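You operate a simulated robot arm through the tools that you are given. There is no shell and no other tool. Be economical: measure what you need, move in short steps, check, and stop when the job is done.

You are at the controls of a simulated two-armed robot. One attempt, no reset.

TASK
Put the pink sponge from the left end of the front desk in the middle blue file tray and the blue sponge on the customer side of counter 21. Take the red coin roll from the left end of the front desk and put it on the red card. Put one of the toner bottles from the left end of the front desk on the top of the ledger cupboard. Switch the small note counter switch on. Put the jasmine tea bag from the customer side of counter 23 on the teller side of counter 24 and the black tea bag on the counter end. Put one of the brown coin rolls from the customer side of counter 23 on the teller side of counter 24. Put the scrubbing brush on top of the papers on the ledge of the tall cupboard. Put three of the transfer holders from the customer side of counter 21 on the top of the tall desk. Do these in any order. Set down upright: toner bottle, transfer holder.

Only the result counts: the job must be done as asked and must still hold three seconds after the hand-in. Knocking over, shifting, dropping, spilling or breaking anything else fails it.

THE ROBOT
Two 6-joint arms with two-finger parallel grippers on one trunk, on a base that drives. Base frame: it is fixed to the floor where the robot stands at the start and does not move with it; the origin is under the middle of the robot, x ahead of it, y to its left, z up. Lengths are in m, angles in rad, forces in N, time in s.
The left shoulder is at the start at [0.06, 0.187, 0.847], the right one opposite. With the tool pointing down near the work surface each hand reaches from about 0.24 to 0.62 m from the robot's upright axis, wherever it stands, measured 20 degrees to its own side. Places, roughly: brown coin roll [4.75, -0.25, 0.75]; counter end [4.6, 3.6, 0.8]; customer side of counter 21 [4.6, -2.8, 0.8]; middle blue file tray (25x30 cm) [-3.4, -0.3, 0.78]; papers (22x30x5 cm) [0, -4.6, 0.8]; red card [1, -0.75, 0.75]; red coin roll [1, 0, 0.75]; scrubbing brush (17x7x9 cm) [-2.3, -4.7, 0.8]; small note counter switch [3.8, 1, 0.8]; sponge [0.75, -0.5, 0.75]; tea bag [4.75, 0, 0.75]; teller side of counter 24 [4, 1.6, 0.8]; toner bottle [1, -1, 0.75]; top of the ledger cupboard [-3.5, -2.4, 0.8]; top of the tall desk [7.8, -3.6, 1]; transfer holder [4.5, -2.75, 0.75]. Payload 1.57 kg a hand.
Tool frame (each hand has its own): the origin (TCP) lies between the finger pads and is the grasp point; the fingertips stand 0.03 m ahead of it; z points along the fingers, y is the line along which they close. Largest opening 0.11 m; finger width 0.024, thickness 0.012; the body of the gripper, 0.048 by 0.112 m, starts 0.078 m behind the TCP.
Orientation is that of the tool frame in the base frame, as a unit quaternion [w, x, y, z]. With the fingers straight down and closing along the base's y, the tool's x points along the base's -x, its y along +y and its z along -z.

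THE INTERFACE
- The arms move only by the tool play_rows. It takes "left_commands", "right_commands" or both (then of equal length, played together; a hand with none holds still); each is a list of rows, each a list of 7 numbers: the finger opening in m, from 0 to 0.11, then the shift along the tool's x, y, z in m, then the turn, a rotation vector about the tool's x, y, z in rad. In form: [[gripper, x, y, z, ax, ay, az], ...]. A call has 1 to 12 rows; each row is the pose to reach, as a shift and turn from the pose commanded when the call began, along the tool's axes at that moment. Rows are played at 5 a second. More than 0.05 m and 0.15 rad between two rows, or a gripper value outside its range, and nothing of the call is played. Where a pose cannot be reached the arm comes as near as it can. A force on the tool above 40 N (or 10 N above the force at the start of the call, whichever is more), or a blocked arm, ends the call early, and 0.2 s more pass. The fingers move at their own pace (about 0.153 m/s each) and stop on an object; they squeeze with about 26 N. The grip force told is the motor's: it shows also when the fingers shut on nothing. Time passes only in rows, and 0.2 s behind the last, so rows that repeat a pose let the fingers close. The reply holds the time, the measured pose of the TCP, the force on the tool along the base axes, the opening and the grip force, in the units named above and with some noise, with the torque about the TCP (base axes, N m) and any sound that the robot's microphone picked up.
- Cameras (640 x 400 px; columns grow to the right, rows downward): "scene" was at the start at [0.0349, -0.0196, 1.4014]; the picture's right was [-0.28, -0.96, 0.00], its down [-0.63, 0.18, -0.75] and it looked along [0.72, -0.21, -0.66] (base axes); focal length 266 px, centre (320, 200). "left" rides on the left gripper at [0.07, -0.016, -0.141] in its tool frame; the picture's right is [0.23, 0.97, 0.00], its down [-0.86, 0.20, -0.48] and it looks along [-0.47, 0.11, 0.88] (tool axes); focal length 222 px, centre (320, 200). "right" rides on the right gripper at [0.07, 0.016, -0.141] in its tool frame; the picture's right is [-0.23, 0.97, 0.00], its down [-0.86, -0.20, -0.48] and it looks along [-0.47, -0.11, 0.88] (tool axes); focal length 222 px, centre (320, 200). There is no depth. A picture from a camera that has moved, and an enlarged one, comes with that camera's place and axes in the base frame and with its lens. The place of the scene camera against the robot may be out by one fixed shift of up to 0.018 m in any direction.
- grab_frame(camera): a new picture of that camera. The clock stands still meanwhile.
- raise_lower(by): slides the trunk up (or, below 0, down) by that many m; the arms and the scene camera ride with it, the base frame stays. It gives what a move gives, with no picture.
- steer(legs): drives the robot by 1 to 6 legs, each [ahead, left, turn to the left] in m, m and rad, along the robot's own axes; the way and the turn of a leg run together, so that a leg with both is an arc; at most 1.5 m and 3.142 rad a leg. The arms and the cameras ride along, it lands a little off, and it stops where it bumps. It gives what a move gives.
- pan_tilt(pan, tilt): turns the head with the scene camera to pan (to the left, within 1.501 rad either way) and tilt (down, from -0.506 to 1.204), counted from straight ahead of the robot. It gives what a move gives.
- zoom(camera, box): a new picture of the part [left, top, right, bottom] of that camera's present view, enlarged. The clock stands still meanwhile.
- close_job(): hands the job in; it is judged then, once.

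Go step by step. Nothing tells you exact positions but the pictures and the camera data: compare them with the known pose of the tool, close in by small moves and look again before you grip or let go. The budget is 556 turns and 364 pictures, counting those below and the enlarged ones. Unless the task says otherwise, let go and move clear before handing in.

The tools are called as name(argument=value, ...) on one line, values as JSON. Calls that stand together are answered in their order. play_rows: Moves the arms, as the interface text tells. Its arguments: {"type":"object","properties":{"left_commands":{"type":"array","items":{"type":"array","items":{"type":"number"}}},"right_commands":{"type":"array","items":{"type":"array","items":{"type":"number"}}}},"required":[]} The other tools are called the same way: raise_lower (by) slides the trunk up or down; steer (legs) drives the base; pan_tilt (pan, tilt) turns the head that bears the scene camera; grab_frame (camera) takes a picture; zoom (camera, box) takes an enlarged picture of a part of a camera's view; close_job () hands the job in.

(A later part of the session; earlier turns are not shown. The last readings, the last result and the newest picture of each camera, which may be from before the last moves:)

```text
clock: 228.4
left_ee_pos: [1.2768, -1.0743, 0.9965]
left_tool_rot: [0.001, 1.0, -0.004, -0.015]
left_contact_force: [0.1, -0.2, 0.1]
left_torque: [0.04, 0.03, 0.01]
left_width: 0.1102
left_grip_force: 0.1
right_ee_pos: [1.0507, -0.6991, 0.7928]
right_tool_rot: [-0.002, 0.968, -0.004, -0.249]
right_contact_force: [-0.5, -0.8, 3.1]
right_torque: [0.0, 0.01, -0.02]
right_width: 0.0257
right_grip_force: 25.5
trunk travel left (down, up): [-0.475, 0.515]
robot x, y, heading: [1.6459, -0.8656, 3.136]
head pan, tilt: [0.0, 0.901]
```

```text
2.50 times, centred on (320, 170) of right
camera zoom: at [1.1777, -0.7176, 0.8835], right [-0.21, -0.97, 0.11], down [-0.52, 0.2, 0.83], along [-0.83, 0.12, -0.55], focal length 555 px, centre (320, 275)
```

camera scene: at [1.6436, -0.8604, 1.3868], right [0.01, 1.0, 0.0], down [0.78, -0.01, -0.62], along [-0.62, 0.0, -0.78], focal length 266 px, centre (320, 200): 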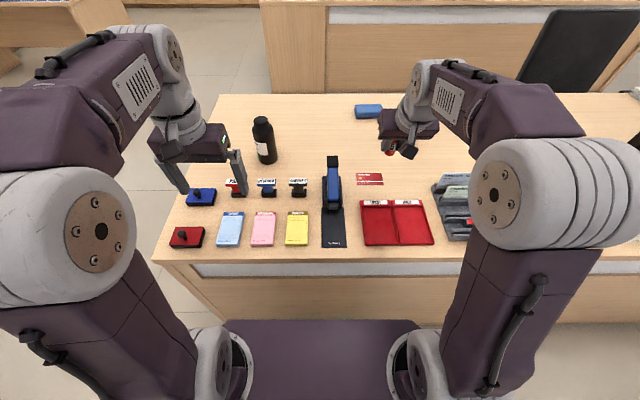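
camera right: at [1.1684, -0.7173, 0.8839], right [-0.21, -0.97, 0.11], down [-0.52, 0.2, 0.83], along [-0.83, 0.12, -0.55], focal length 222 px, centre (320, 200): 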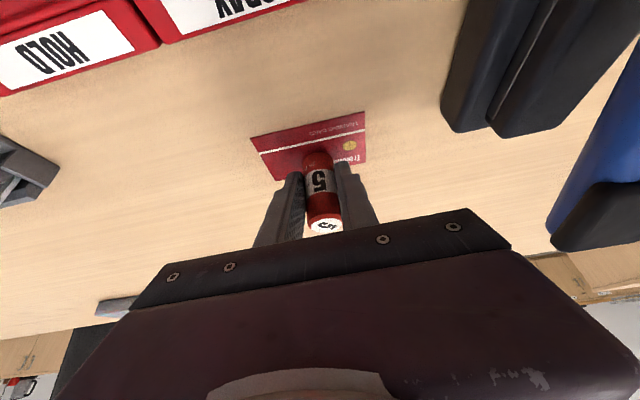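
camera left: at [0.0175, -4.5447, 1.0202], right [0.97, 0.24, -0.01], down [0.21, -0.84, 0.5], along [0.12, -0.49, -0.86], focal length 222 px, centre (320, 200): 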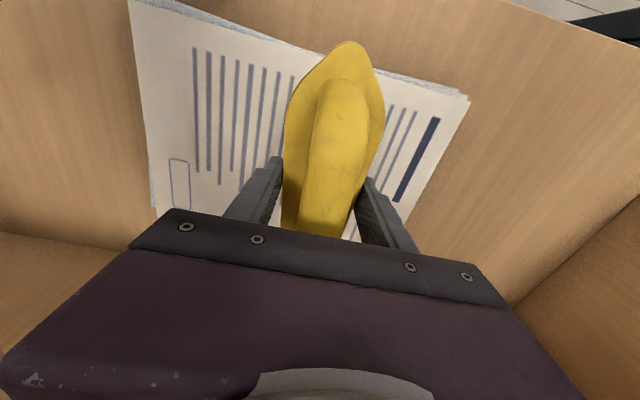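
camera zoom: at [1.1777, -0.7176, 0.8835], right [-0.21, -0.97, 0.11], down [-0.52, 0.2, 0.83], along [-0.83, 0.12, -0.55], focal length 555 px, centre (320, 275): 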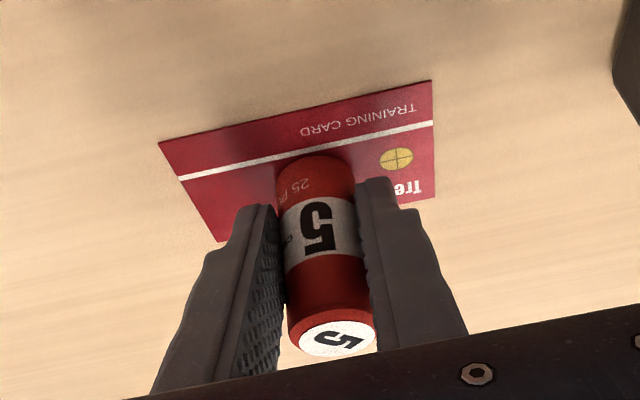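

play_rows(right_commands=[[0.03, 0, 0, 0, 0, 0, 0], [0.06, 0, 0, 0, 0, 0, 0], [0.08, 0, 0, 0, 0, 0, 0], [0.08, 0, 0, -0.03, 0, 0, 0], [0.08, 0, 0, -0.07, 0, 0, 0], [0.08, 0, 0, -0.11, 0, 0, 0], [0.08, 0, 0, -0.15, 0, 0, 0]])

grab_frame(camera="right")

```text
clock: 230.0
left_ee_pos: [1.2782, -1.0752, 0.9967]
left_tool_rot: [0.0, 1.0, -0.004, -0.016]
left_contact_force: [-0.6, -0.1, -0.6]
left_torque: [0.0, 0.02, -0.01]
left_width: 0.1102
left_grip_force: 0.1
right_ee_pos: [1.126, -0.6999, 0.9232]
right_tool_rot: [-0.002, 0.969, -0.004, -0.248]
right_contact_force: [0.3, 0.1, 0.5]
right_torque: [-0.02, 0.03, -0.02]
right_width: 0.0796
right_grip_force: 0.0
trunk travel left (down, up): [-0.475, 0.515]
robot x, y, heading: [1.6449, -0.864, 3.133]
head pan, tilt: [0.0, 0.901]
```

```text
271 pictures are left
camera right: at [1.2525, -0.7181, 1.0136], right [-0.21, -0.97, 0.11], down [-0.52, 0.2, 0.83], along [-0.83, 0.12, -0.55], focal length 222 px, centre (320, 200)
```

right: 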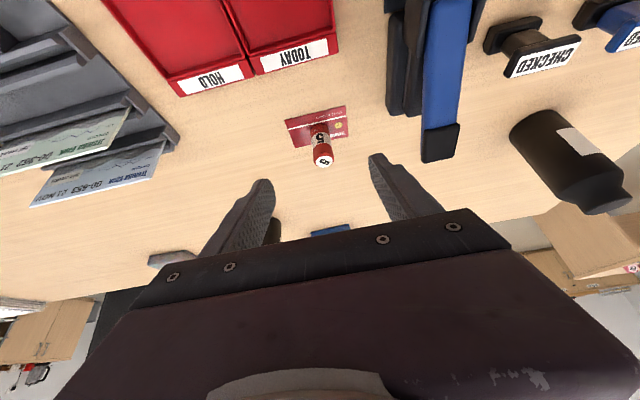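

play_rows(right_commands=[[0.08, 0, 0, -0.03, 0, 0, 0], [0.08, 0, 0, -0.06, 0, 0.125, 0], [0.08, 0.03, 0, -0.06, 0, 0.25, 0], [0.08, 0.05, 0, -0.06, 0, 0.375, 0], [0.08, 0.08, 0, -0.06, 0, 0.5, 0], [0.08, 0.11, 0, -0.06, 0, 0.5, 0]])

steer(legs=[[-0.35, 0, 0], [0, 1.2, 0], [1.45, 0, 0], [0.75, 0, 0], [0, 0, 3.135], [0, 1.4, 0]])

pan_tilt(pan=0, tilt=0.8)

grab_frame(camera="scene")

```text
clock: 231.4
left_ee_pos: [1.2779, -1.076, 0.996]
left_tool_rot: [0.0, 1.0, -0.003, -0.015]
left_contact_force: [0.1, -0.4, -0.1]
left_torque: [-0.03, 0.01, 0.02]
left_width: 0.11
left_grip_force: 0.0
right_ee_pos: [1.2491, -0.7047, 0.9254]
right_tool_rot: [0.0, 1.0, -0.004, 0.0]
right_contact_force: [-0.1, 0.1, -0.3]
right_torque: [0.0, 0.05, 0.04]
right_width: 0.0801
right_grip_force: 0.0
trunk travel left (down, up): [-0.475, 0.515]
robot x, y, heading: [1.651, -0.864, 3.138]
head pan, tilt: [0.0, 0.901]
```

```text
clock: 263.6
left_ee_pos: [0.2085, -0.4192, 0.996]
left_tool_rot: [0.015, 0.012, 1.0, -0.001]
left_contact_force: [-0.1, -0.6, 0.0]
left_torque: [0.01, 0.01, 0.01]
left_width: 0.1101
left_grip_force: 0.1
right_ee_pos: [0.232, -0.7892, 0.9248]
right_tool_rot: [0.001, 0.012, 1.0, -0.001]
right_contact_force: [0.1, 0.2, -0.7]
right_torque: [-0.02, -0.05, -0.01]
right_width: 0.0798
right_grip_force: 0.1
trunk travel left (down, up): [-0.475, 0.515]
robot x, y, heading: [-0.1618, -0.6255, -0.021]
head pan, tilt: [0.0, 0.901]
```

```text
clock: 264.3
left_ee_pos: [0.209, -0.4181, 0.9962]
left_tool_rot: [0.016, 0.013, 1.0, 0.0]
left_contact_force: [-0.5, -0.2, -0.3]
left_torque: [0.0, -0.01, 0.01]
left_width: 0.11
left_grip_force: 0.1
right_ee_pos: [0.2304, -0.7903, 0.9248]
right_tool_rot: [0.0, 0.012, 1.0, 0.001]
right_contact_force: [-0.6, 0.6, -1.3]
right_torque: [0.02, 0.0, -0.01]
right_width: 0.0799
right_grip_force: 0.0
trunk travel left (down, up): [-0.475, 0.515]
robot x, y, heading: [-0.1621, -0.6243, -0.022]
head pan, tilt: [0.0, 0.799]
```

```text
270 pictures are left
camera scene: at [-0.1288, -0.6197, 1.3947], right [-0.02, -1.0, 0.0], down [-0.72, 0.02, -0.7], along [0.7, -0.02, -0.72], focal length 266 px, centre (320, 200)
```

scene: 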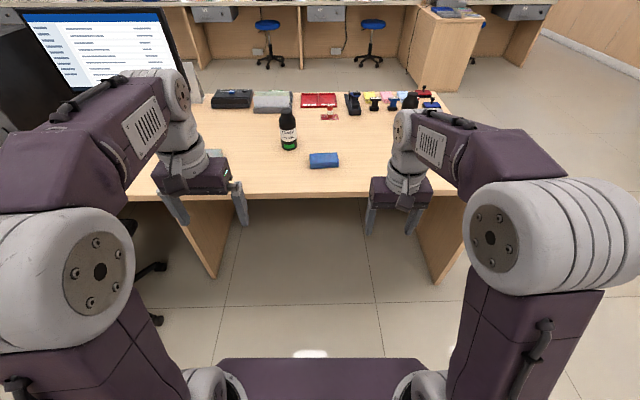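

steer(legs=[[0.38, -0.22, 0.02]])

play_rows(left_commands=[[0.11, 0, 0, 0, 0, 0, 0.143], [0.11, 0, 0, 0, 0, 0, 0.286], [0.11, -0.02, 0, 0, 0, 0, 0.428], [0.11, -0.04, 0, 0, 0, 0, 0.571], [0.11, -0.06, 0, 0, 0, 0, 0.714], [0.11, -0.08, 0, 0, 0, 0, 0.857], [0.11, -0.1, 0, 0, 0, 0, 1.0], [0.11, -0.1, 0, 0, 0, 0, 1.142], [0.11, -0.1, 0, 0, 0, 0, 1.285], [0.11, -0.1, 0, 0, 0, 0, 1.428], [0.11, -0.1, 0, 0, 0, 0, 1.571]])

grab_frame(camera="left")

grab_frame(camera="scene")

```text
clock: 267.0
left_ee_pos: [0.5877, -0.6415, 0.997]
left_tool_rot: [0.014, 0.002, 1.0, 0.001]
left_contact_force: [-0.1, -0.3, 0.9]
left_torque: [0.02, -0.01, -0.03]
left_width: 0.1102
left_grip_force: 0.0
right_ee_pos: [0.6166, -1.0123, 0.9227]
right_tool_rot: [0.0, 0.002, 1.0, 0.0]
right_contact_force: [-0.2, -1.1, 0.2]
right_torque: [0.01, 0.0, 0.01]
right_width: 0.0802
right_grip_force: 0.1
trunk travel left (down, up): [-0.475, 0.515]
robot x, y, heading: [0.2195, -0.8528, -0.006]
head pan, tilt: [0.0, 0.799]
```

```text
clock: 269.4
left_ee_pos: [0.6867, -0.6407, 0.9988]
left_tool_rot: [0.011, 0.71, 0.704, 0.011]
left_contact_force: [-0.4, 0.1, 0.3]
left_torque: [-0.01, 0.03, 0.0]
left_width: 0.1099
left_grip_force: 0.0
right_ee_pos: [0.6167, -1.0121, 0.9248]
right_tool_rot: [0.0, 0.003, 1.0, 0.0]
right_contact_force: [0.7, -0.4, 0.5]
right_torque: [0.01, 0.03, 0.01]
right_width: 0.0798
right_grip_force: 0.1
trunk travel left (down, up): [-0.475, 0.515]
robot x, y, heading: [0.2181, -0.8534, -0.011]
head pan, tilt: [0.0, 0.799]
```

```text
269 pictures are left
camera left: at [0.668, -0.571, 1.1397], right [0.98, 0.22, 0.03], down [0.18, -0.86, 0.48], along [0.13, -0.47, -0.87], focal length 222 px, centre (320, 200)
```

left: 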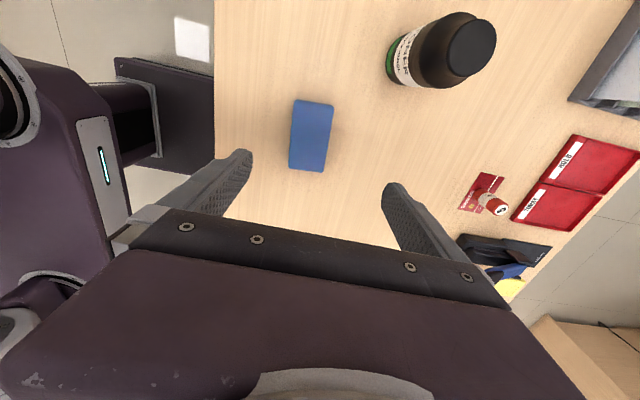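

```text
268 pictures are left
camera scene: at [0.2532, -0.8485, 1.3947], right [0.0, -1.0, 0.0], down [-0.72, 0.0, -0.7], along [0.7, 0.0, -0.72], focal length 266 px, centre (320, 200)
```

scene: 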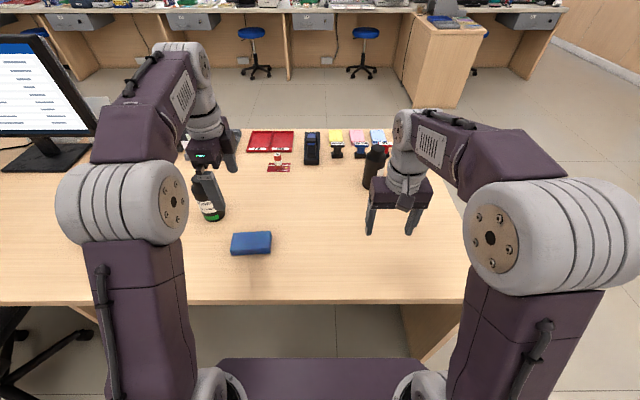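

play_rows(left_commands=[[0.11, -0.01, -0.005, 0.04, 0, 0, 0], [0.11, -0.01, -0.005, 0.08, 0, 0, 0], [0.11, -0.01, -0.005, 0.12, 0, 0, 0], [0.11, -0.01, -0.005, 0.16, 0, 0, 0]])

grab_frame(camera="left")

```text
clock: 270.4
left_ee_pos: [0.686, -0.6494, 0.8384]
left_tool_rot: [0.011, 0.709, 0.705, 0.011]
left_contact_force: [0.5, -0.2, -0.4]
left_torque: [0.01, -0.02, 0.02]
left_width: 0.1103
left_grip_force: 0.1
right_ee_pos: [0.6171, -1.0113, 0.9239]
right_tool_rot: [0.0, 0.003, 1.0, -0.001]
right_contact_force: [1.0, 0.5, -0.6]
right_torque: [0.0, -0.02, 0.02]
right_width: 0.08
right_grip_force: 0.1
trunk travel left (down, up): [-0.475, 0.515]
robot x, y, heading: [0.2198, -0.8554, -0.002]
head pan, tilt: [0.0, 0.799]
```

```text
267 pictures are left
camera left: at [0.6677, -0.58, 0.9787], right [0.97, 0.22, 0.03], down [0.18, -0.86, 0.48], along [0.13, -0.47, -0.87], focal length 222 px, centre (320, 200)
```

left: 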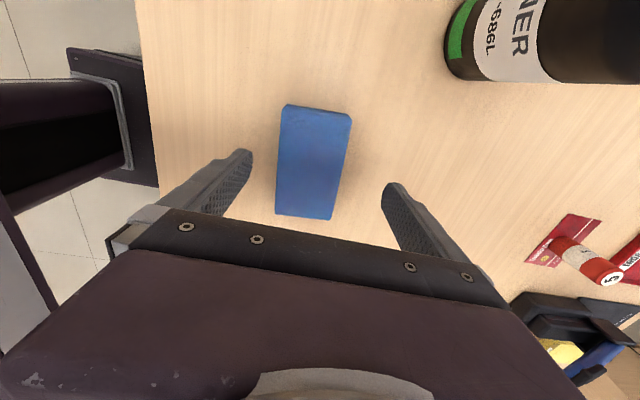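

play_rows(left_commands=[[0.11, 0.003, -0.005, 0.03, 0, 0, 0], [0.11, 0.003, -0.005, 0.051, 0, 0, 0], [0.0, 0.003, -0.005, 0.051, 0, 0, 0], [0.0, 0.003, -0.005, 0.051, 0, 0, 0], [0.0, 0.003, -0.005, 0.051, 0, 0, 0], [0.0, 0.003, -0.005, 0.02, 0, 0, 0], [0.0, 0.003, -0.005, -0.03, 0, 0, 0], [0.0, 0.003, -0.005, -0.08, 0, 0, 0], [0.0, 0.003, -0.05, -0.12, 0, 0, 0], [0.0, 0.003, -0.1, -0.14, 0, 0, 0]])

grab_frame(camera="left")

```text
refused: row 9 steps farther than a row can; nothing moved
```

```text
266 pictures are left
camera left: at [0.6677, -0.58, 0.9787], right [0.97, 0.22, 0.03], down [0.18, -0.86, 0.48], along [0.13, -0.47, -0.87], focal length 222 px, centre (320, 200)
```

left: 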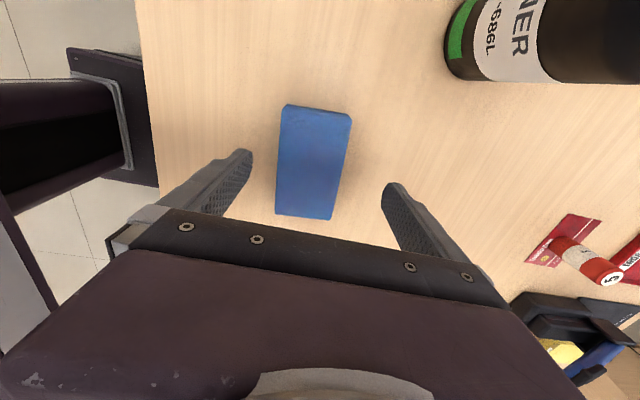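

play_rows(left_commands=[[0.11, 0.003, -0.005, 0.03, 0, 0, 0], [0.11, 0.003, -0.005, 0.051, 0, 0, 0], [0.0, 0.003, -0.005, 0.051, 0, 0, 0], [0.0, 0.003, -0.005, 0.051, 0, 0, 0], [0.0, 0.003, -0.005, 0.051, 0, 0, 0], [0.0, 0.003, -0.005, 0.02, 0, 0, 0], [0.0, 0.003, -0.005, -0.025, 0, 0, 0], [0.0, 0.003, -0.005, -0.07, 0, 0, 0], [0.0, 0.003, -0.04, -0.1, 0, 0, 0], [0.0, 0.003, -0.08, -0.12, 0, 0, 0]])

grab_frame(camera="left")

```text
clock: 272.6
left_ee_pos: [0.6002, -0.6468, 0.9576]
left_tool_rot: [0.011, 0.709, 0.705, 0.011]
left_contact_force: [-0.1, 0.2, -1.3]
left_torque: [0.0, -0.02, -0.01]
left_width: 0.0635
left_grip_force: 26.2
right_ee_pos: [0.6152, -1.0115, 0.9245]
right_tool_rot: [0.0, 0.003, 1.0, 0.0]
right_contact_force: [0.2, -0.3, 0.1]
right_torque: [0.02, 0.0, 0.01]
right_width: 0.0797
right_grip_force: 0.0
trunk travel left (down, up): [-0.475, 0.515]
robot x, y, heading: [0.2137, -0.8517, -0.004]
head pan, tilt: [0.0, 0.799]
```

```text
265 pictures are left
camera left: at [0.5812, -0.5768, 1.0976], right [0.97, 0.22, 0.03], down [0.18, -0.86, 0.48], along [0.13, -0.47, -0.87], focal length 222 px, centre (320, 200)
```

left: 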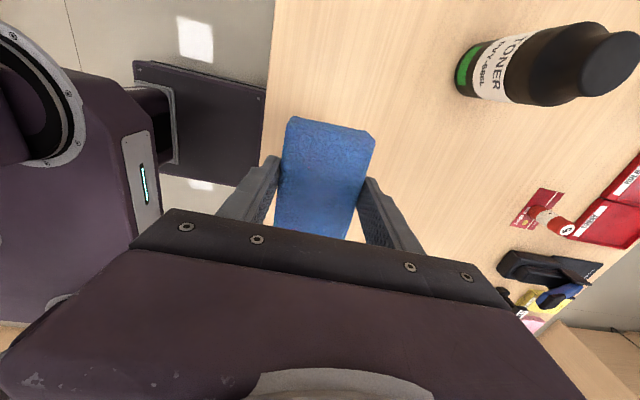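

steer(legs=[[-0.42, 0, 0], [0, -1.3, 0], [1.4, 0, 0], [0.9, 0, 0]])

pan_tilt(pan=0, tilt=0.35)

grab_frame(camera="scene")

pan_tilt(pan=0.8, tilt=0.35)

grab_frame(camera="scene")

pan_tilt(pan=-0.8, tilt=0.35)

grab_frame(camera="scene")

```text
clock: 292.0
left_ee_pos: [2.4266, -1.9885, 0.9576]
left_tool_rot: [0.01, 0.719, 0.695, 0.01]
left_contact_force: [0.6, 0.2, 0.1]
left_torque: [-0.01, 0.02, 0.01]
left_width: 0.0629
left_grip_force: 25.9
right_ee_pos: [2.4303, -2.3537, 0.9232]
right_tool_rot: [0.0, 0.017, 1.0, -0.001]
right_contact_force: [-1.2, 0.7, 0.6]
right_torque: [-0.03, -0.01, 0.05]
right_width: 0.0799
right_grip_force: 0.1
trunk travel left (down, up): [-0.475, 0.515]
robot x, y, heading: [2.0348, -2.1822, -0.025]
head pan, tilt: [0.0, 0.799]
```

```text
clock: 292.9
left_ee_pos: [2.4262, -1.9876, 0.9568]
left_tool_rot: [0.011, 0.719, 0.695, 0.01]
left_contact_force: [-0.1, 0.0, -0.8]
left_torque: [-0.01, 0.0, 0.01]
left_width: 0.063
left_grip_force: 25.8
right_ee_pos: [2.4301, -2.355, 0.924]
right_tool_rot: [0.0, 0.017, 1.0, -0.001]
right_contact_force: [-0.2, -0.5, 0.6]
right_torque: [-0.02, -0.01, 0.01]
right_width: 0.0799
right_grip_force: 0.1
trunk travel left (down, up): [-0.475, 0.515]
robot x, y, heading: [2.0353, -2.1816, -0.032]
head pan, tilt: [0.0, 0.351]
```

```text
264 pictures are left
camera scene: at [2.0839, -2.1804, 1.4343], right [-0.03, -1.0, 0.0], down [-0.34, 0.01, -0.94], along [0.94, -0.03, -0.34], focal length 266 px, centre (320, 200)
```

scene: 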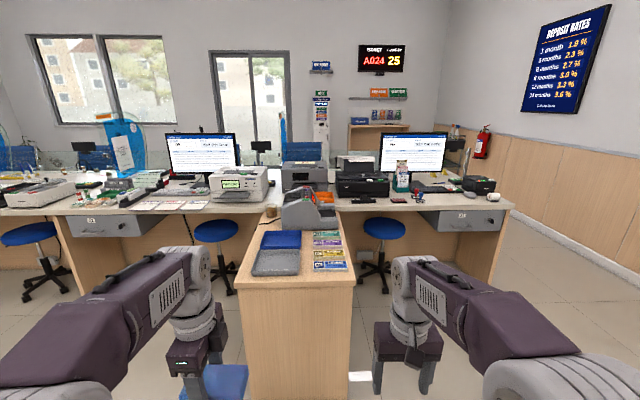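

```text
clock: 294.1
left_ee_pos: [2.424, -1.9877, 0.9564]
left_tool_rot: [0.011, 0.719, 0.695, 0.011]
left_contact_force: [-0.4, -0.9, 0.5]
left_torque: [0.01, 0.03, 0.05]
left_width: 0.0627
left_grip_force: 25.9
right_ee_pos: [2.4305, -2.354, 0.9234]
right_tool_rot: [0.0, 0.016, 1.0, 0.0]
right_contact_force: [-0.7, 0.3, -0.4]
right_torque: [0.02, -0.03, 0.01]
right_width: 0.0801
right_grip_force: 0.0
trunk travel left (down, up): [-0.475, 0.515]
robot x, y, heading: [2.0357, -2.1802, -0.03]
head pan, tilt: [0.799, 0.351]
```

```text
263 pictures are left
camera scene: at [2.0579, -2.1128, 1.4344], right [0.69, -0.72, 0.0], down [-0.25, -0.24, -0.94], along [0.68, 0.65, -0.34], focal length 266 px, centre (320, 200)
```

scene: 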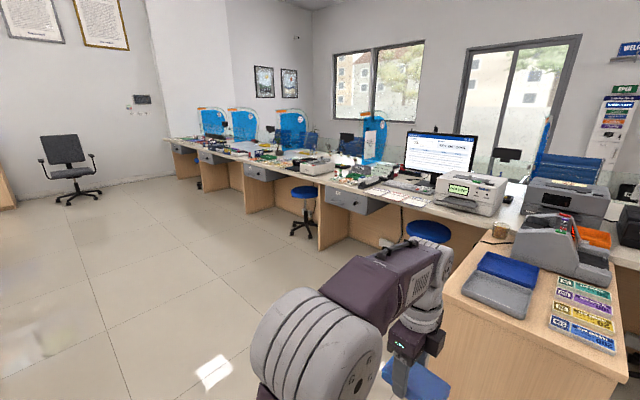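

```text
clock: 295.7
left_ee_pos: [2.4249, -1.9879, 0.9563]
left_tool_rot: [0.011, 0.718, 0.696, 0.01]
left_contact_force: [0.6, -0.2, -0.7]
left_torque: [0.01, -0.04, 0.01]
left_width: 0.0629
left_grip_force: 26.0
right_ee_pos: [2.4292, -2.3532, 0.9242]
right_tool_rot: [-0.001, 0.016, 1.0, -0.002]
right_contact_force: [-0.4, 0.6, 0.5]
right_torque: [-0.01, -0.01, 0.03]
right_width: 0.08
right_grip_force: 0.0
trunk travel left (down, up): [-0.475, 0.515]
robot x, y, heading: [2.0364, -2.1829, -0.031]
head pan, tilt: [-0.799, 0.351]
```

```text
262 pictures are left
camera scene: at [2.0536, -2.2461, 1.4344], right [-0.74, -0.67, 0.0], down [-0.23, 0.25, -0.94], along [0.63, -0.69, -0.34], focal length 266 px, centre (320, 200)
```

scene: 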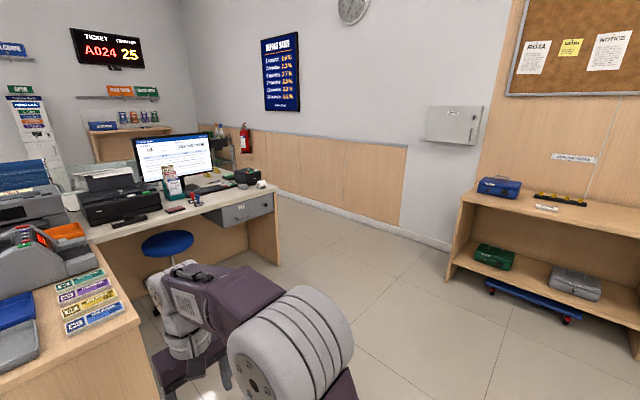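

steer(legs=[[0, -1.4, 0.031], [0, -0.6, 0], [1.2, 0, 0]])

pan_tilt(pan=0.3, tilt=0.4)

grab_frame(camera="scene")

```text
clock: 305.3
left_ee_pos: [2.4322, -3.8923, 0.954]
left_tool_rot: [0.013, 0.697, 0.717, 0.006]
left_contact_force: [-0.5, -0.5, 0.3]
left_torque: [0.03, 0.02, -0.04]
left_width: 0.0627
left_grip_force: 26.3
right_ee_pos: [2.457, -4.2566, 0.9246]
right_tool_rot: [-0.001, -0.014, 1.0, -0.005]
right_contact_force: [0.2, -0.1, 0.8]
right_torque: [0.02, -0.03, 0.02]
right_width: 0.0801
right_grip_force: 0.1
trunk travel left (down, up): [-0.475, 0.515]
robot x, y, heading: [2.0563, -4.1185, 0.032]
head pan, tilt: [-0.799, 0.351]
stopped in leg 2: the robot was blocked; the commanded pose is now the measured one
```

```text
clock: 306.6
left_ee_pos: [2.4307, -3.8909, 0.9523]
left_tool_rot: [0.014, 0.697, 0.717, 0.007]
left_contact_force: [0.6, 0.4, -0.7]
left_torque: [-0.02, 0.02, 0.0]
left_width: 0.0627
left_grip_force: 26.0
right_ee_pos: [2.4568, -4.2562, 0.9251]
right_tool_rot: [0.0, -0.014, 1.0, -0.007]
right_contact_force: [-0.2, 0.4, 0.7]
right_torque: [-0.02, -0.02, 0.03]
right_width: 0.0802
right_grip_force: 0.0
trunk travel left (down, up): [-0.475, 0.515]
robot x, y, heading: [2.0588, -4.1205, 0.03]
head pan, tilt: [0.3, 0.4]
```

```text
261 pictures are left
camera scene: at [2.0972, -4.0718, 1.4292], right [0.32, -0.95, 0.01], down [-0.37, -0.14, -0.92], along [0.87, 0.29, -0.39], focal length 266 px, centre (320, 200)
```

scene: 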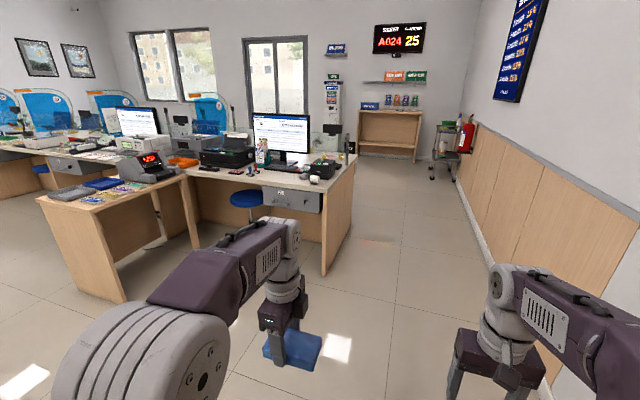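

steer(legs=[[0, 0.2, -0.03]])

pan_tilt(pan=-1.5, tilt=0.7)

grab_frame(camera="scene")

```text
clock: 308.2
left_ee_pos: [2.4335, -3.7147, 0.9561]
left_tool_rot: [0.01, 0.708, 0.707, 0.011]
left_contact_force: [-0.4, 0.6, -0.7]
left_torque: [-0.07, -0.01, -0.04]
left_width: 0.0626
left_grip_force: 26.1
right_ee_pos: [2.4504, -4.0826, 0.9238]
right_tool_rot: [0.0, 0.001, 1.0, -0.001]
right_contact_force: [-0.5, -0.1, -0.1]
right_torque: [0.01, -0.02, -0.04]
right_width: 0.0802
right_grip_force: 0.1
trunk travel left (down, up): [-0.475, 0.515]
robot x, y, heading: [2.0507, -3.9231, -0.002]
head pan, tilt: [0.3, 0.4]
```

```text
clock: 310.0
left_ee_pos: [2.4342, -3.7159, 0.9564]
left_tool_rot: [0.01, 0.708, 0.706, 0.011]
left_contact_force: [0.7, 0.1, -0.5]
left_torque: [-0.02, 0.0, 0.02]
left_width: 0.0626
left_grip_force: 25.5
right_ee_pos: [2.4499, -4.0818, 0.9245]
right_tool_rot: [-0.001, 0.001, 1.0, 0.0]
right_contact_force: [0.3, 0.6, -1.1]
right_torque: [0.03, -0.01, -0.01]
right_width: 0.0801
right_grip_force: 0.0
trunk travel left (down, up): [-0.475, 0.515]
robot x, y, heading: [2.0517, -3.9233, 0.001]
head pan, tilt: [-1.499, 0.7]
```

```text
260 pictures are left
camera scene: at [2.0116, -4.0048, 1.403], right [-1.0, -0.07, 0.0], down [-0.05, 0.64, -0.77], along [0.05, -0.76, -0.64], focal length 266 px, centre (320, 200)
```

scene: 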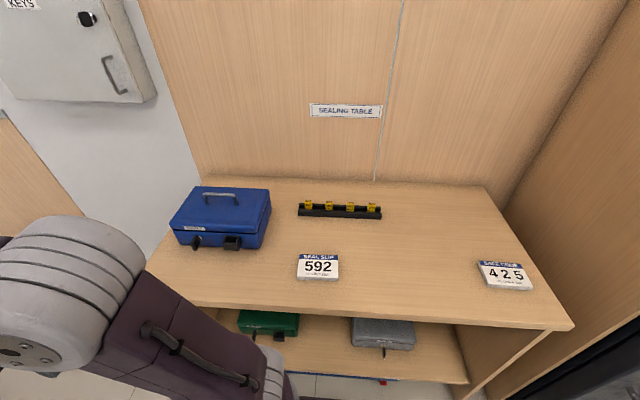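

steer(legs=[[0.75, 0, 0], [0.3, -0.22, 0], [1.4, 0, 0]])

pan_tilt(pan=0.6, tilt=0.4)

grab_frame(camera="scene")

pan_tilt(pan=0.0, tilt=0.4)

grab_frame(camera="scene")

```text
clock: 322.5
left_ee_pos: [4.8582, -3.9732, 0.9567]
left_tool_rot: [0.01, 0.712, 0.702, 0.011]
left_contact_force: [0.9, 0.0, 0.7]
left_torque: [-0.01, 0.01, 0.0]
left_width: 0.0627
left_grip_force: 26.2
right_ee_pos: [4.8707, -4.3391, 0.9249]
right_tool_rot: [0.0, 0.007, 1.0, 0.0]
right_contact_force: [-1.2, -0.3, -0.3]
right_torque: [-0.01, 0.0, 0.0]
right_width: 0.0799
right_grip_force: 0.0
trunk travel left (down, up): [-0.475, 0.515]
robot x, y, heading: [4.4753, -4.1778, -0.005]
head pan, tilt: [-1.499, 0.7]
```

```text
clock: 324.5
left_ee_pos: [4.8576, -3.9724, 0.9568]
left_tool_rot: [0.01, 0.711, 0.703, 0.011]
left_contact_force: [0.1, -0.6, 0.0]
left_torque: [0.0, -0.01, 0.03]
left_width: 0.0628
left_grip_force: 25.6
right_ee_pos: [4.8699, -4.339, 0.9234]
right_tool_rot: [0.0, 0.006, 1.0, 0.0]
right_contact_force: [-0.7, -0.5, 0.4]
right_torque: [-0.02, -0.02, -0.03]
right_width: 0.0801
right_grip_force: 0.0
trunk travel left (down, up): [-0.475, 0.515]
robot x, y, heading: [4.4696, -4.1769, -0.016]
head pan, tilt: [0.6, 0.4]
```

```text
259 pictures are left
camera scene: at [4.5044, -4.1209, 1.4298], right [0.55, -0.83, 0.0], down [-0.32, -0.22, -0.92], along [0.77, 0.51, -0.39], focal length 266 px, centre (320, 200)
```

scene: 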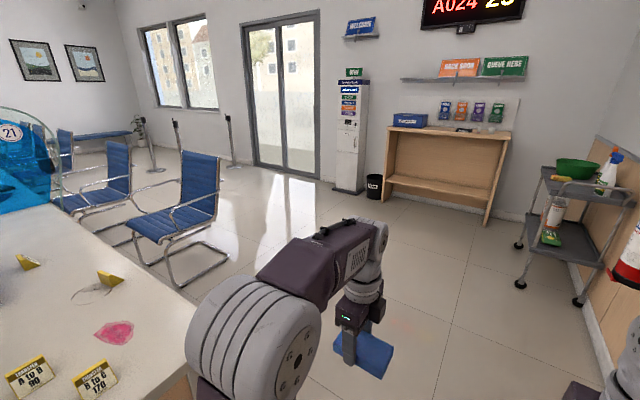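

```text
clock: 325.5
left_ee_pos: [4.8582, -3.9735, 0.9557]
left_tool_rot: [0.01, 0.712, 0.702, 0.012]
left_contact_force: [0.9, -0.3, 0.1]
left_torque: [0.0, 0.01, -0.01]
left_width: 0.0627
left_grip_force: 26.1
right_ee_pos: [4.8698, -4.3393, 0.9239]
right_tool_rot: [0.0, 0.006, 1.0, -0.001]
right_contact_force: [-0.2, -0.3, -0.1]
right_torque: [-0.01, 0.0, 0.04]
right_width: 0.0799
right_grip_force: 0.0
trunk travel left (down, up): [-0.475, 0.515]
robot x, y, heading: [4.4717, -4.1759, -0.014]
head pan, tilt: [0.0, 0.4]
```

```text
258 pictures are left
camera scene: at [4.52, -4.1733, 1.4298], right [-0.01, -1.0, 0.0], down [-0.39, 0.0, -0.92], along [0.92, -0.01, -0.39], focal length 266 px, centre (320, 200)
```

scene: 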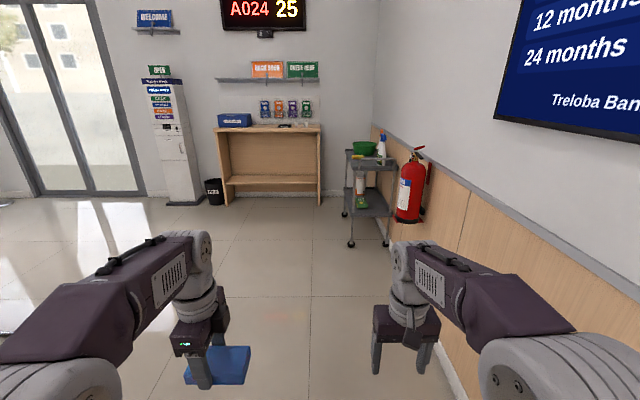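

pan_tilt(pan=1.1, tilt=0.6)

grab_frame(camera="scene")

zoom(camera="scene", box=[100, 80, 500, 330])

```text
clock: 326.8
left_ee_pos: [4.8576, -3.9725, 0.9561]
left_tool_rot: [0.01, 0.711, 0.703, 0.01]
left_contact_force: [0.1, -0.2, 0.2]
left_torque: [-0.01, -0.01, -0.04]
left_width: 0.0629
left_grip_force: 25.5
right_ee_pos: [4.8698, -4.3404, 0.9241]
right_tool_rot: [0.001, 0.006, 1.0, 0.0]
right_contact_force: [0.2, 0.2, -0.4]
right_torque: [0.01, 0.0, 0.03]
right_width: 0.0798
right_grip_force: 0.1
trunk travel left (down, up): [-0.475, 0.515]
robot x, y, heading: [4.4744, -4.1763, -0.009]
head pan, tilt: [1.1, 0.6]
```

```text
257 pictures are left
camera scene: at [4.4685, -4.0941, 1.4116], right [0.89, -0.47, 0.0], down [-0.26, -0.5, -0.83], along [0.38, 0.73, -0.56], focal length 266 px, centre (320, 200)
```

scene: 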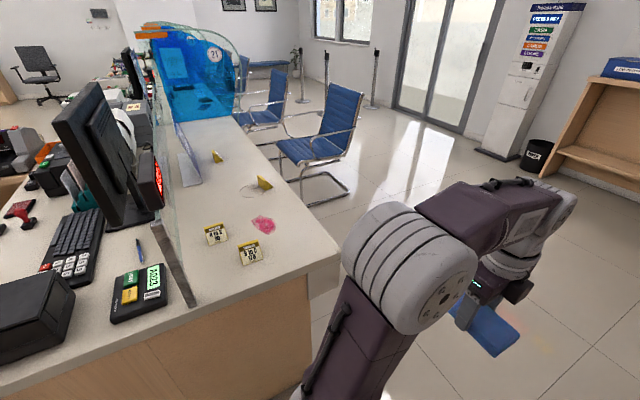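

```text
1.60 times, centred on (300, 205) of scene
camera zoom: at [4.4685, -4.0941, 1.4116], right [0.89, -0.47, 0.0], down [-0.26, -0.5, -0.83], along [0.38, 0.73, -0.56], focal length 425 px, centre (352, 192)
```

zoom: 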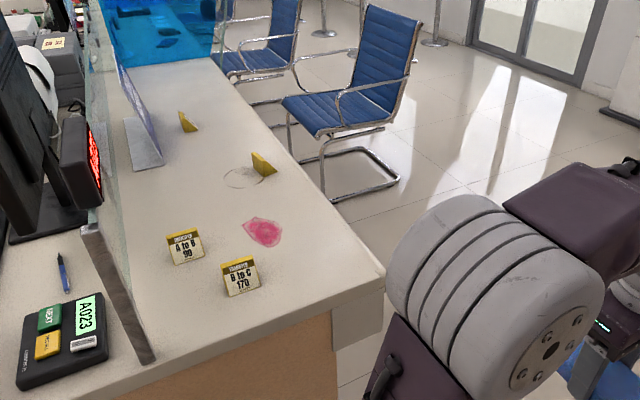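

steer(legs=[[1.15, 0, 0], [0, 0.6, 0], [0, 0, 3.14]])

pan_tilt(pan=-0.2, tilt=0.6)

grab_frame(camera="scene")

```text
clock: 343.0
left_ee_pos: [5.2481, -3.8121, 0.9564]
left_tool_rot: [-0.011, -0.703, 0.711, 0.011]
left_contact_force: [-0.1, -0.3, -0.9]
left_torque: [-0.02, 0.0, 0.02]
left_width: 0.063
left_grip_force: 26.1
right_ee_pos: [5.2367, -3.4479, 0.9249]
right_tool_rot: [0.0, 1.0, -0.004, 0.0]
right_contact_force: [0.6, 0.3, 0.6]
right_torque: [0.01, -0.01, -0.01]
right_width: 0.0798
right_grip_force: 0.0
trunk travel left (down, up): [-0.475, 0.515]
robot x, y, heading: [5.6322, -3.6078, 3.136]
head pan, tilt: [1.1, 0.6]
```

```text
clock: 344.5
left_ee_pos: [5.2491, -3.8122, 0.956]
left_tool_rot: [-0.011, -0.703, 0.711, 0.01]
left_contact_force: [-0.1, -0.6, -0.4]
left_torque: [0.0, 0.01, -0.01]
left_width: 0.0629
left_grip_force: 26.0
right_ee_pos: [5.236, -3.4462, 0.9227]
right_tool_rot: [0.0, 1.0, -0.005, 0.0]
right_contact_force: [-1.0, -0.2, 0.0]
right_torque: [0.01, 0.0, 0.0]
right_width: 0.0801
right_grip_force: 0.1
trunk travel left (down, up): [-0.475, 0.515]
robot x, y, heading: [5.6358, -3.6106, 3.129]
head pan, tilt: [-0.201, 0.6]
```

```text
255 pictures are left
camera scene: at [5.6204, -3.5859, 1.4116], right [0.21, 0.98, 0.0], down [0.55, -0.12, -0.83], along [-0.81, 0.17, -0.56], focal length 266 px, centre (320, 200)
```

scene: 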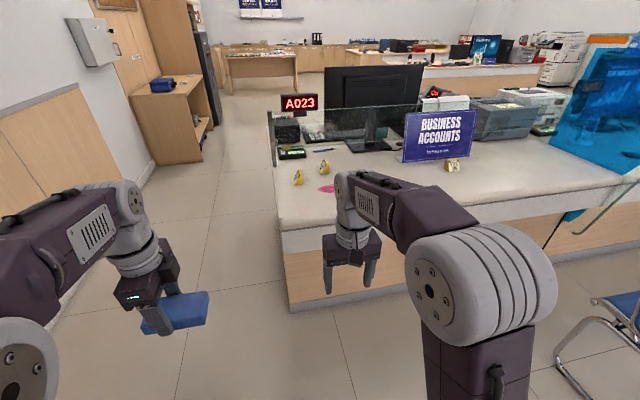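

steer(legs=[[0, -0.65, 0.012], [0.5, 0, 0]])

pan_tilt(pan=0.1, tilt=0.85)

grab_frame(camera="scene")

grab_frame(camera="left")

grab_frame(camera="right")

```text
clock: 350.6
left_ee_pos: [4.7533, -3.1811, 0.9559]
left_tool_rot: [0.012, 0.711, -0.703, -0.01]
left_contact_force: [-0.5, 0.8, -0.2]
left_torque: [-0.02, -0.04, -0.01]
left_width: 0.0627
left_grip_force: 26.7
right_ee_pos: [4.7326, -2.8164, 0.9239]
right_tool_rot: [0.0, 1.0, 0.006, -0.001]
right_contact_force: [-0.3, 0.2, -0.8]
right_torque: [0.02, -0.03, -0.02]
right_width: 0.0798
right_grip_force: 0.1
trunk travel left (down, up): [-0.475, 0.515]
robot x, y, heading: [5.1351, -2.9683, -3.13]
head pan, tilt: [-0.201, 0.6]
```

```text
clock: 351.4
left_ee_pos: [4.7542, -3.1815, 0.9559]
left_tool_rot: [0.011, 0.711, -0.703, -0.01]
left_contact_force: [0.1, 0.0, -0.1]
left_torque: [-0.01, -0.05, 0.01]
left_width: 0.0629
left_grip_force: 25.7
right_ee_pos: [4.7332, -2.8168, 0.924]
right_tool_rot: [0.0, 1.0, 0.006, 0.0]
right_contact_force: [-0.3, 0.8, 0.6]
right_torque: [0.02, 0.01, 0.01]
right_width: 0.0802
right_grip_force: 0.1
trunk travel left (down, up): [-0.475, 0.515]
robot x, y, heading: [5.1318, -2.9677, -3.128]
head pan, tilt: [0.099, 0.85]
```

```text
254 pictures are left
camera scene: at [5.1298, -2.9721, 1.3908], right [-0.11, 0.99, 0.0], down [0.75, 0.08, -0.66], along [-0.66, -0.07, -0.75], focal length 266 px, centre (320, 200)
```

scene: 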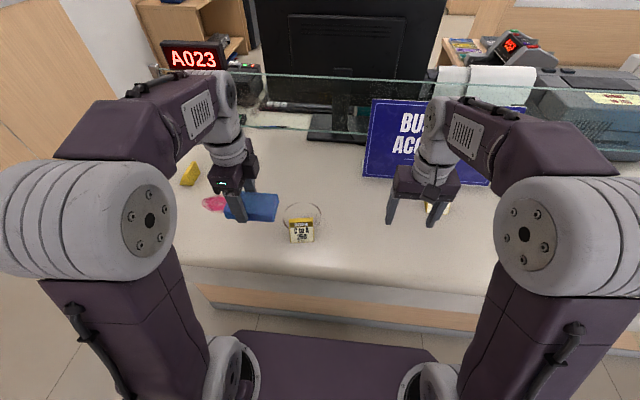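

```text
253 pictures are left
camera left: at [4.7766, -3.2503, 1.0967], right [-0.97, -0.24, 0.03], down [-0.2, 0.85, 0.48], along [-0.14, 0.46, -0.88], focal length 222 px, centre (320, 200)
```

left: 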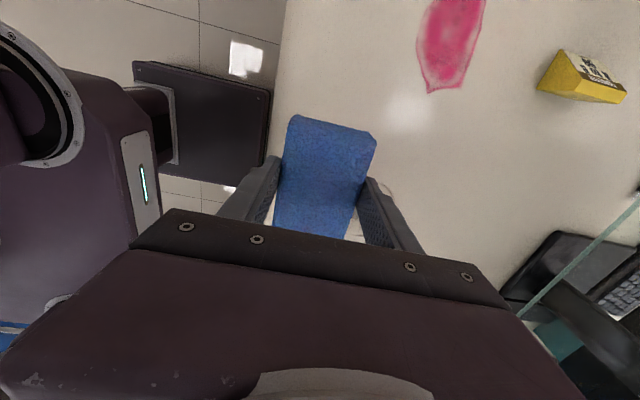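

```text
252 pictures are left
camera right: at [4.8016, -2.8316, 1.0649], right [-0.21, -0.98, 0.0], down [-0.86, 0.19, 0.48], along [-0.47, 0.1, -0.88], focal length 222 px, centre (320, 200)
```

right: 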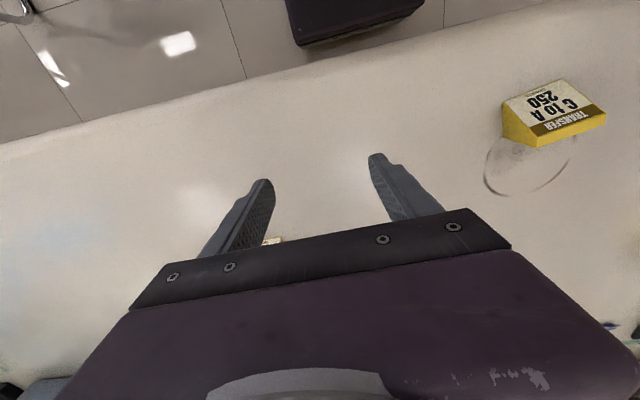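

steer(legs=[[0, 0.24, 0]])

play_rows(left_commands=[[0.0, 0, 0.01, 0.04, 0, 0, 0], [0.0, 0, 0.01, 0.08, 0, 0, 0], [0.0, 0, 0.01, 0.12, 0, 0, 0]])

grab_frame(camera="left")

grab_frame(camera="scene")

```text
clock: 353.2
left_ee_pos: [4.7588, -3.4231, 0.9557]
left_tool_rot: [0.011, 0.713, -0.701, -0.01]
left_contact_force: [-0.6, -0.3, -0.2]
left_torque: [0.01, 0.02, 0.01]
left_width: 0.0628
left_grip_force: 26.4
right_ee_pos: [4.7368, -3.0588, 0.9247]
right_tool_rot: [-0.001, 1.0, 0.009, 0.001]
right_contact_force: [-0.7, -0.3, -0.2]
right_torque: [0.06, 0.01, 0.02]
right_width: 0.0796
right_grip_force: 0.0
trunk travel left (down, up): [-0.475, 0.515]
robot x, y, heading: [5.1382, -3.2085, -3.123]
head pan, tilt: [0.099, 0.85]
```

```text
clock: 354.0
left_ee_pos: [4.7461, -3.4235, 0.8347]
left_tool_rot: [0.012, 0.714, -0.7, -0.01]
left_contact_force: [-0.6, 0.5, -0.7]
left_torque: [-0.04, -0.04, -0.01]
left_width: 0.0626
left_grip_force: 26.3
right_ee_pos: [4.7359, -3.0565, 0.9247]
right_tool_rot: [-0.001, 1.0, 0.009, 0.0]
right_contact_force: [-0.3, 0.0, -0.1]
right_torque: [0.02, -0.01, -0.01]
right_width: 0.0801
right_grip_force: 0.1
trunk travel left (down, up): [-0.475, 0.515]
robot x, y, heading: [5.1376, -3.2059, -3.128]
head pan, tilt: [0.099, 0.85]
```

```text
251 pictures are left
camera left: at [4.7691, -3.4921, 0.9749], right [-0.97, -0.24, 0.03], down [-0.2, 0.85, 0.48], along [-0.14, 0.46, -0.88], focal length 222 px, centre (320, 200)
```

left: 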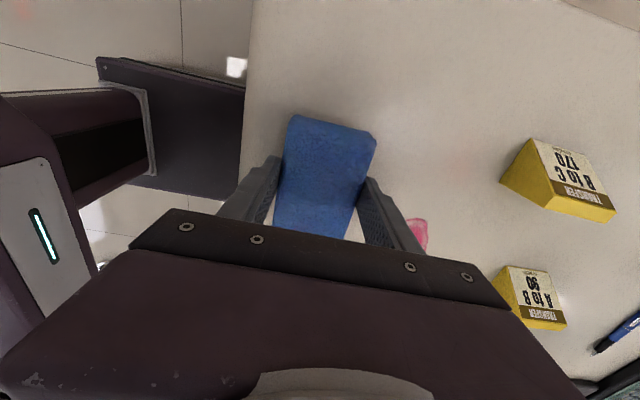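

```text
250 pictures are left
camera scene: at [5.1323, -3.2116, 1.3907], right [-0.12, 0.99, 0.0], down [0.75, 0.09, -0.66], along [-0.65, -0.08, -0.75], focal length 266 px, centre (320, 200)
```

scene: 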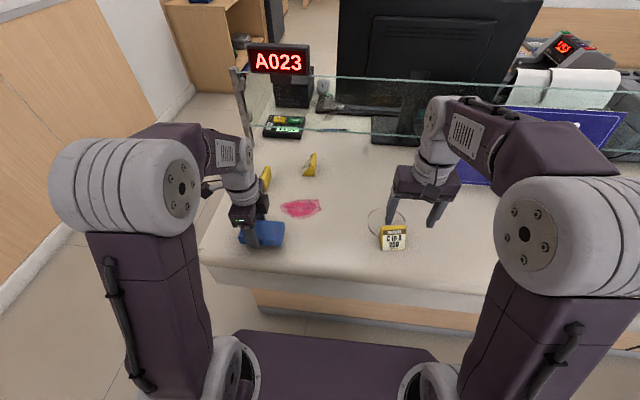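

play_rows(left_commands=[[0.0, 0, 0.01, 0.015, 0, 0, 0], [0.0, 0, 0.01, 0.03, 0, 0, 0], [0.0, 0, 0.01, 0.036, 0, 0, 0], [0.0, 0, 0.01, 0.041, 0, 0, 0], [0.0, 0, 0.01, 0.045, 0, 0, 0]])

grab_frame(camera="left")

```text
clock: 354.6
left_ee_pos: [4.7353, -3.4227, 0.8113]
left_tool_rot: [0.015, 0.713, -0.701, -0.013]
left_contact_force: [8.8, 0.7, 29.4]
left_torque: [0.18, -1.39, 0.05]
left_width: 0.0634
left_grip_force: 26.2
right_ee_pos: [4.7376, -3.057, 0.9259]
right_tool_rot: [0.0, 1.0, 0.009, -0.002]
right_contact_force: [-0.4, -0.4, -0.2]
right_torque: [0.03, 0.0, -0.01]
right_width: 0.0801
right_grip_force: 0.1
trunk travel left (down, up): [-0.475, 0.515]
robot x, y, heading: [5.1385, -3.2085, -3.122]
head pan, tilt: [0.099, 0.85]
stopped in row 3 (left hand): the force on the tool passed its limit at 54 N (the readings are from after the stop); the commanded pose is now the measured one
```

```text
249 pictures are left
camera left: at [4.7598, -3.491, 0.952], right [-0.97, -0.24, 0.04], down [-0.19, 0.85, 0.48], along [-0.15, 0.46, -0.87], focal length 222 px, centre (320, 200)
```

left: 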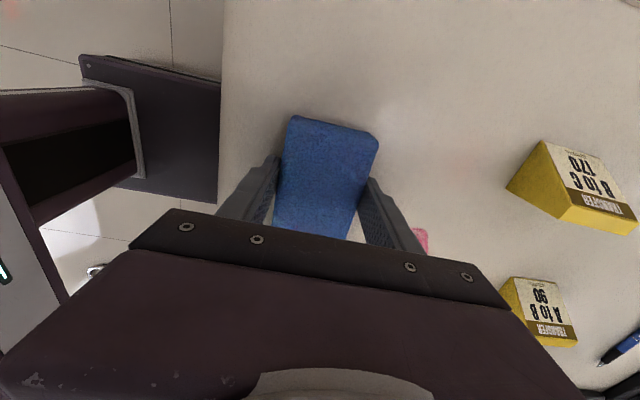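

play_rows(left_commands=[[0.0, 0, 0, -0.005, 0, 0, 0], [0.08, 0, 0, -0.005, 0, 0, 0], [0.11, 0, 0, -0.005, 0, 0, 0], [0.11, 0, 0, -0.005, 0, 0, 0], [0.11, 0, 0, -0.04, 0, 0, 0], [0.11, 0, 0, -0.085, 0, 0, 0], [0.11, 0, 0, -0.13, 0, 0, 0]])

grab_frame(camera="left")

zoom(camera="scene", box=[200, 110, 480, 290])

```text
clock: 356.2
left_ee_pos: [4.7376, -3.4212, 0.9414]
left_tool_rot: [0.015, 0.713, -0.701, -0.013]
left_contact_force: [1.1, 0.0, 0.1]
left_torque: [0.01, 0.01, 0.03]
left_width: 0.1101
left_grip_force: 0.3
right_ee_pos: [4.7361, -3.0557, 0.9237]
right_tool_rot: [0.0, 1.0, 0.009, 0.0]
right_contact_force: [-0.1, 0.5, -0.5]
right_torque: [0.01, -0.01, 0.04]
right_width: 0.0799
right_grip_force: 0.0
trunk travel left (down, up): [-0.475, 0.515]
robot x, y, heading: [5.136, -3.2065, -3.12]
head pan, tilt: [0.099, 0.85]
```

```text
248 pictures are left
camera left: at [4.7616, -3.4894, 1.0816], right [-0.97, -0.24, 0.04], down [-0.19, 0.85, 0.48], along [-0.15, 0.46, -0.87], focal length 222 px, centre (320, 200)
```

left: 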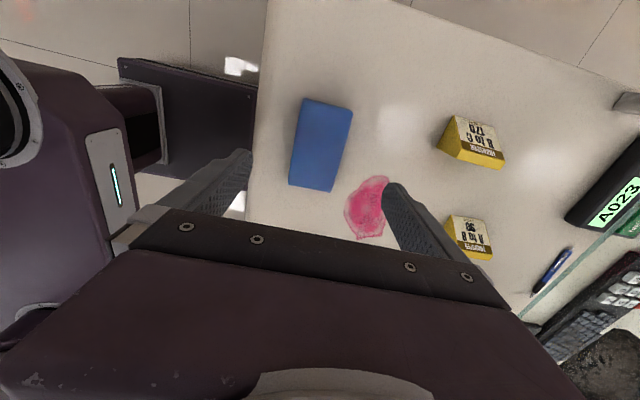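

```text
2.22 times, centred on (340, 200) of scene
camera zoom: at [5.1341, -3.2113, 1.3907], right [-0.12, 0.99, 0.0], down [0.75, 0.09, -0.66], along [-0.66, -0.08, -0.75], focal length 590 px, centre (276, 200)
```

zoom: 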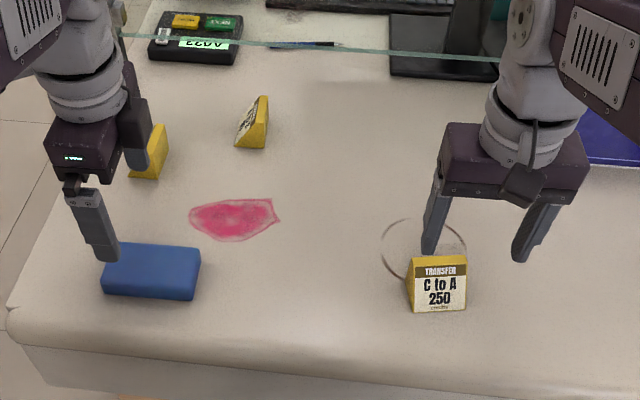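

steer(legs=[[0.045, 0.03, -0.015]])

grab_frame(camera="right")

grab_frame(camera="left")

grab_frame(camera="scene")

```text
clock: 357.2
left_ee_pos: [4.6885, -3.4474, 0.9397]
left_tool_rot: [0.015, 0.709, -0.705, -0.013]
left_contact_force: [-1.0, 0.2, -0.5]
left_torque: [0.01, -0.04, -0.01]
left_width: 0.1101
left_grip_force: 0.2
right_ee_pos: [4.6924, -3.0828, 0.9234]
right_tool_rot: [-0.001, 1.0, 0.003, 0.001]
right_contact_force: [-0.2, -0.6, 0.0]
right_torque: [-0.01, -0.01, 0.02]
right_width: 0.0801
right_grip_force: 0.1
trunk travel left (down, up): [-0.475, 0.515]
robot x, y, heading: [5.0931, -3.2388, -3.138]
head pan, tilt: [0.099, 0.85]
```

```text
246 pictures are left
camera right: at [4.7601, -3.0996, 1.0646], right [-0.22, -0.97, 0.0], down [-0.86, 0.19, 0.48], along [-0.47, 0.11, -0.88], focal length 222 px, centre (320, 200)
```

right: 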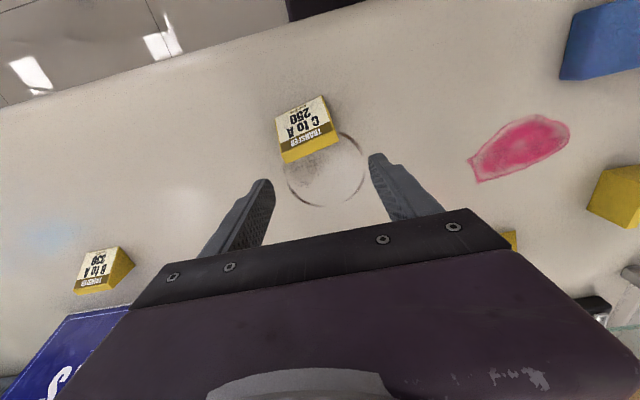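

```text
245 pictures are left
camera left: at [4.7109, -3.5161, 1.0802], right [-0.97, -0.23, 0.04], down [-0.18, 0.86, 0.48], along [-0.14, 0.46, -0.87], focal length 222 px, centre (320, 200)
```

left: 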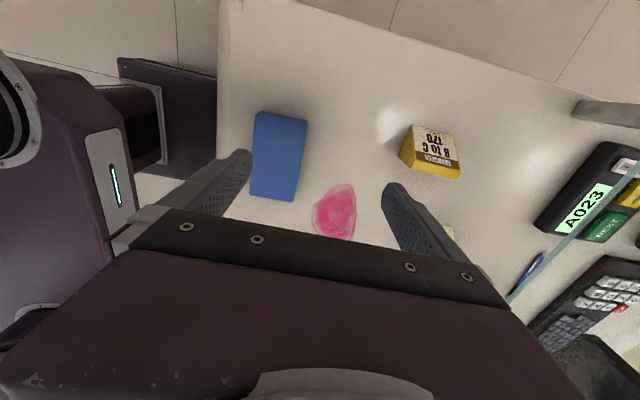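

```text
244 pictures are left
camera scene: at [5.0867, -3.2431, 1.3907], right [-0.1, 0.99, 0.0], down [0.75, 0.08, -0.66], along [-0.66, -0.07, -0.75], focal length 266 px, centre (320, 200)
```

scene: 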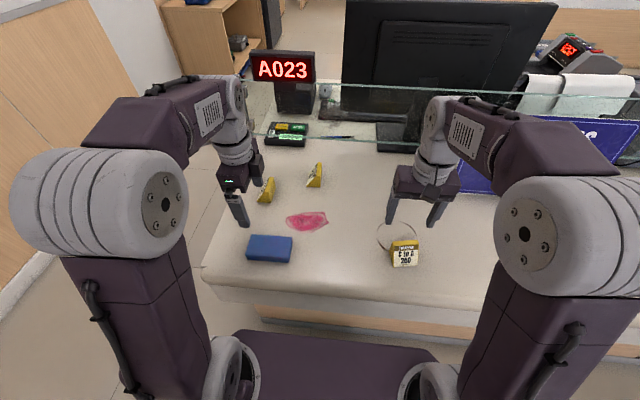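

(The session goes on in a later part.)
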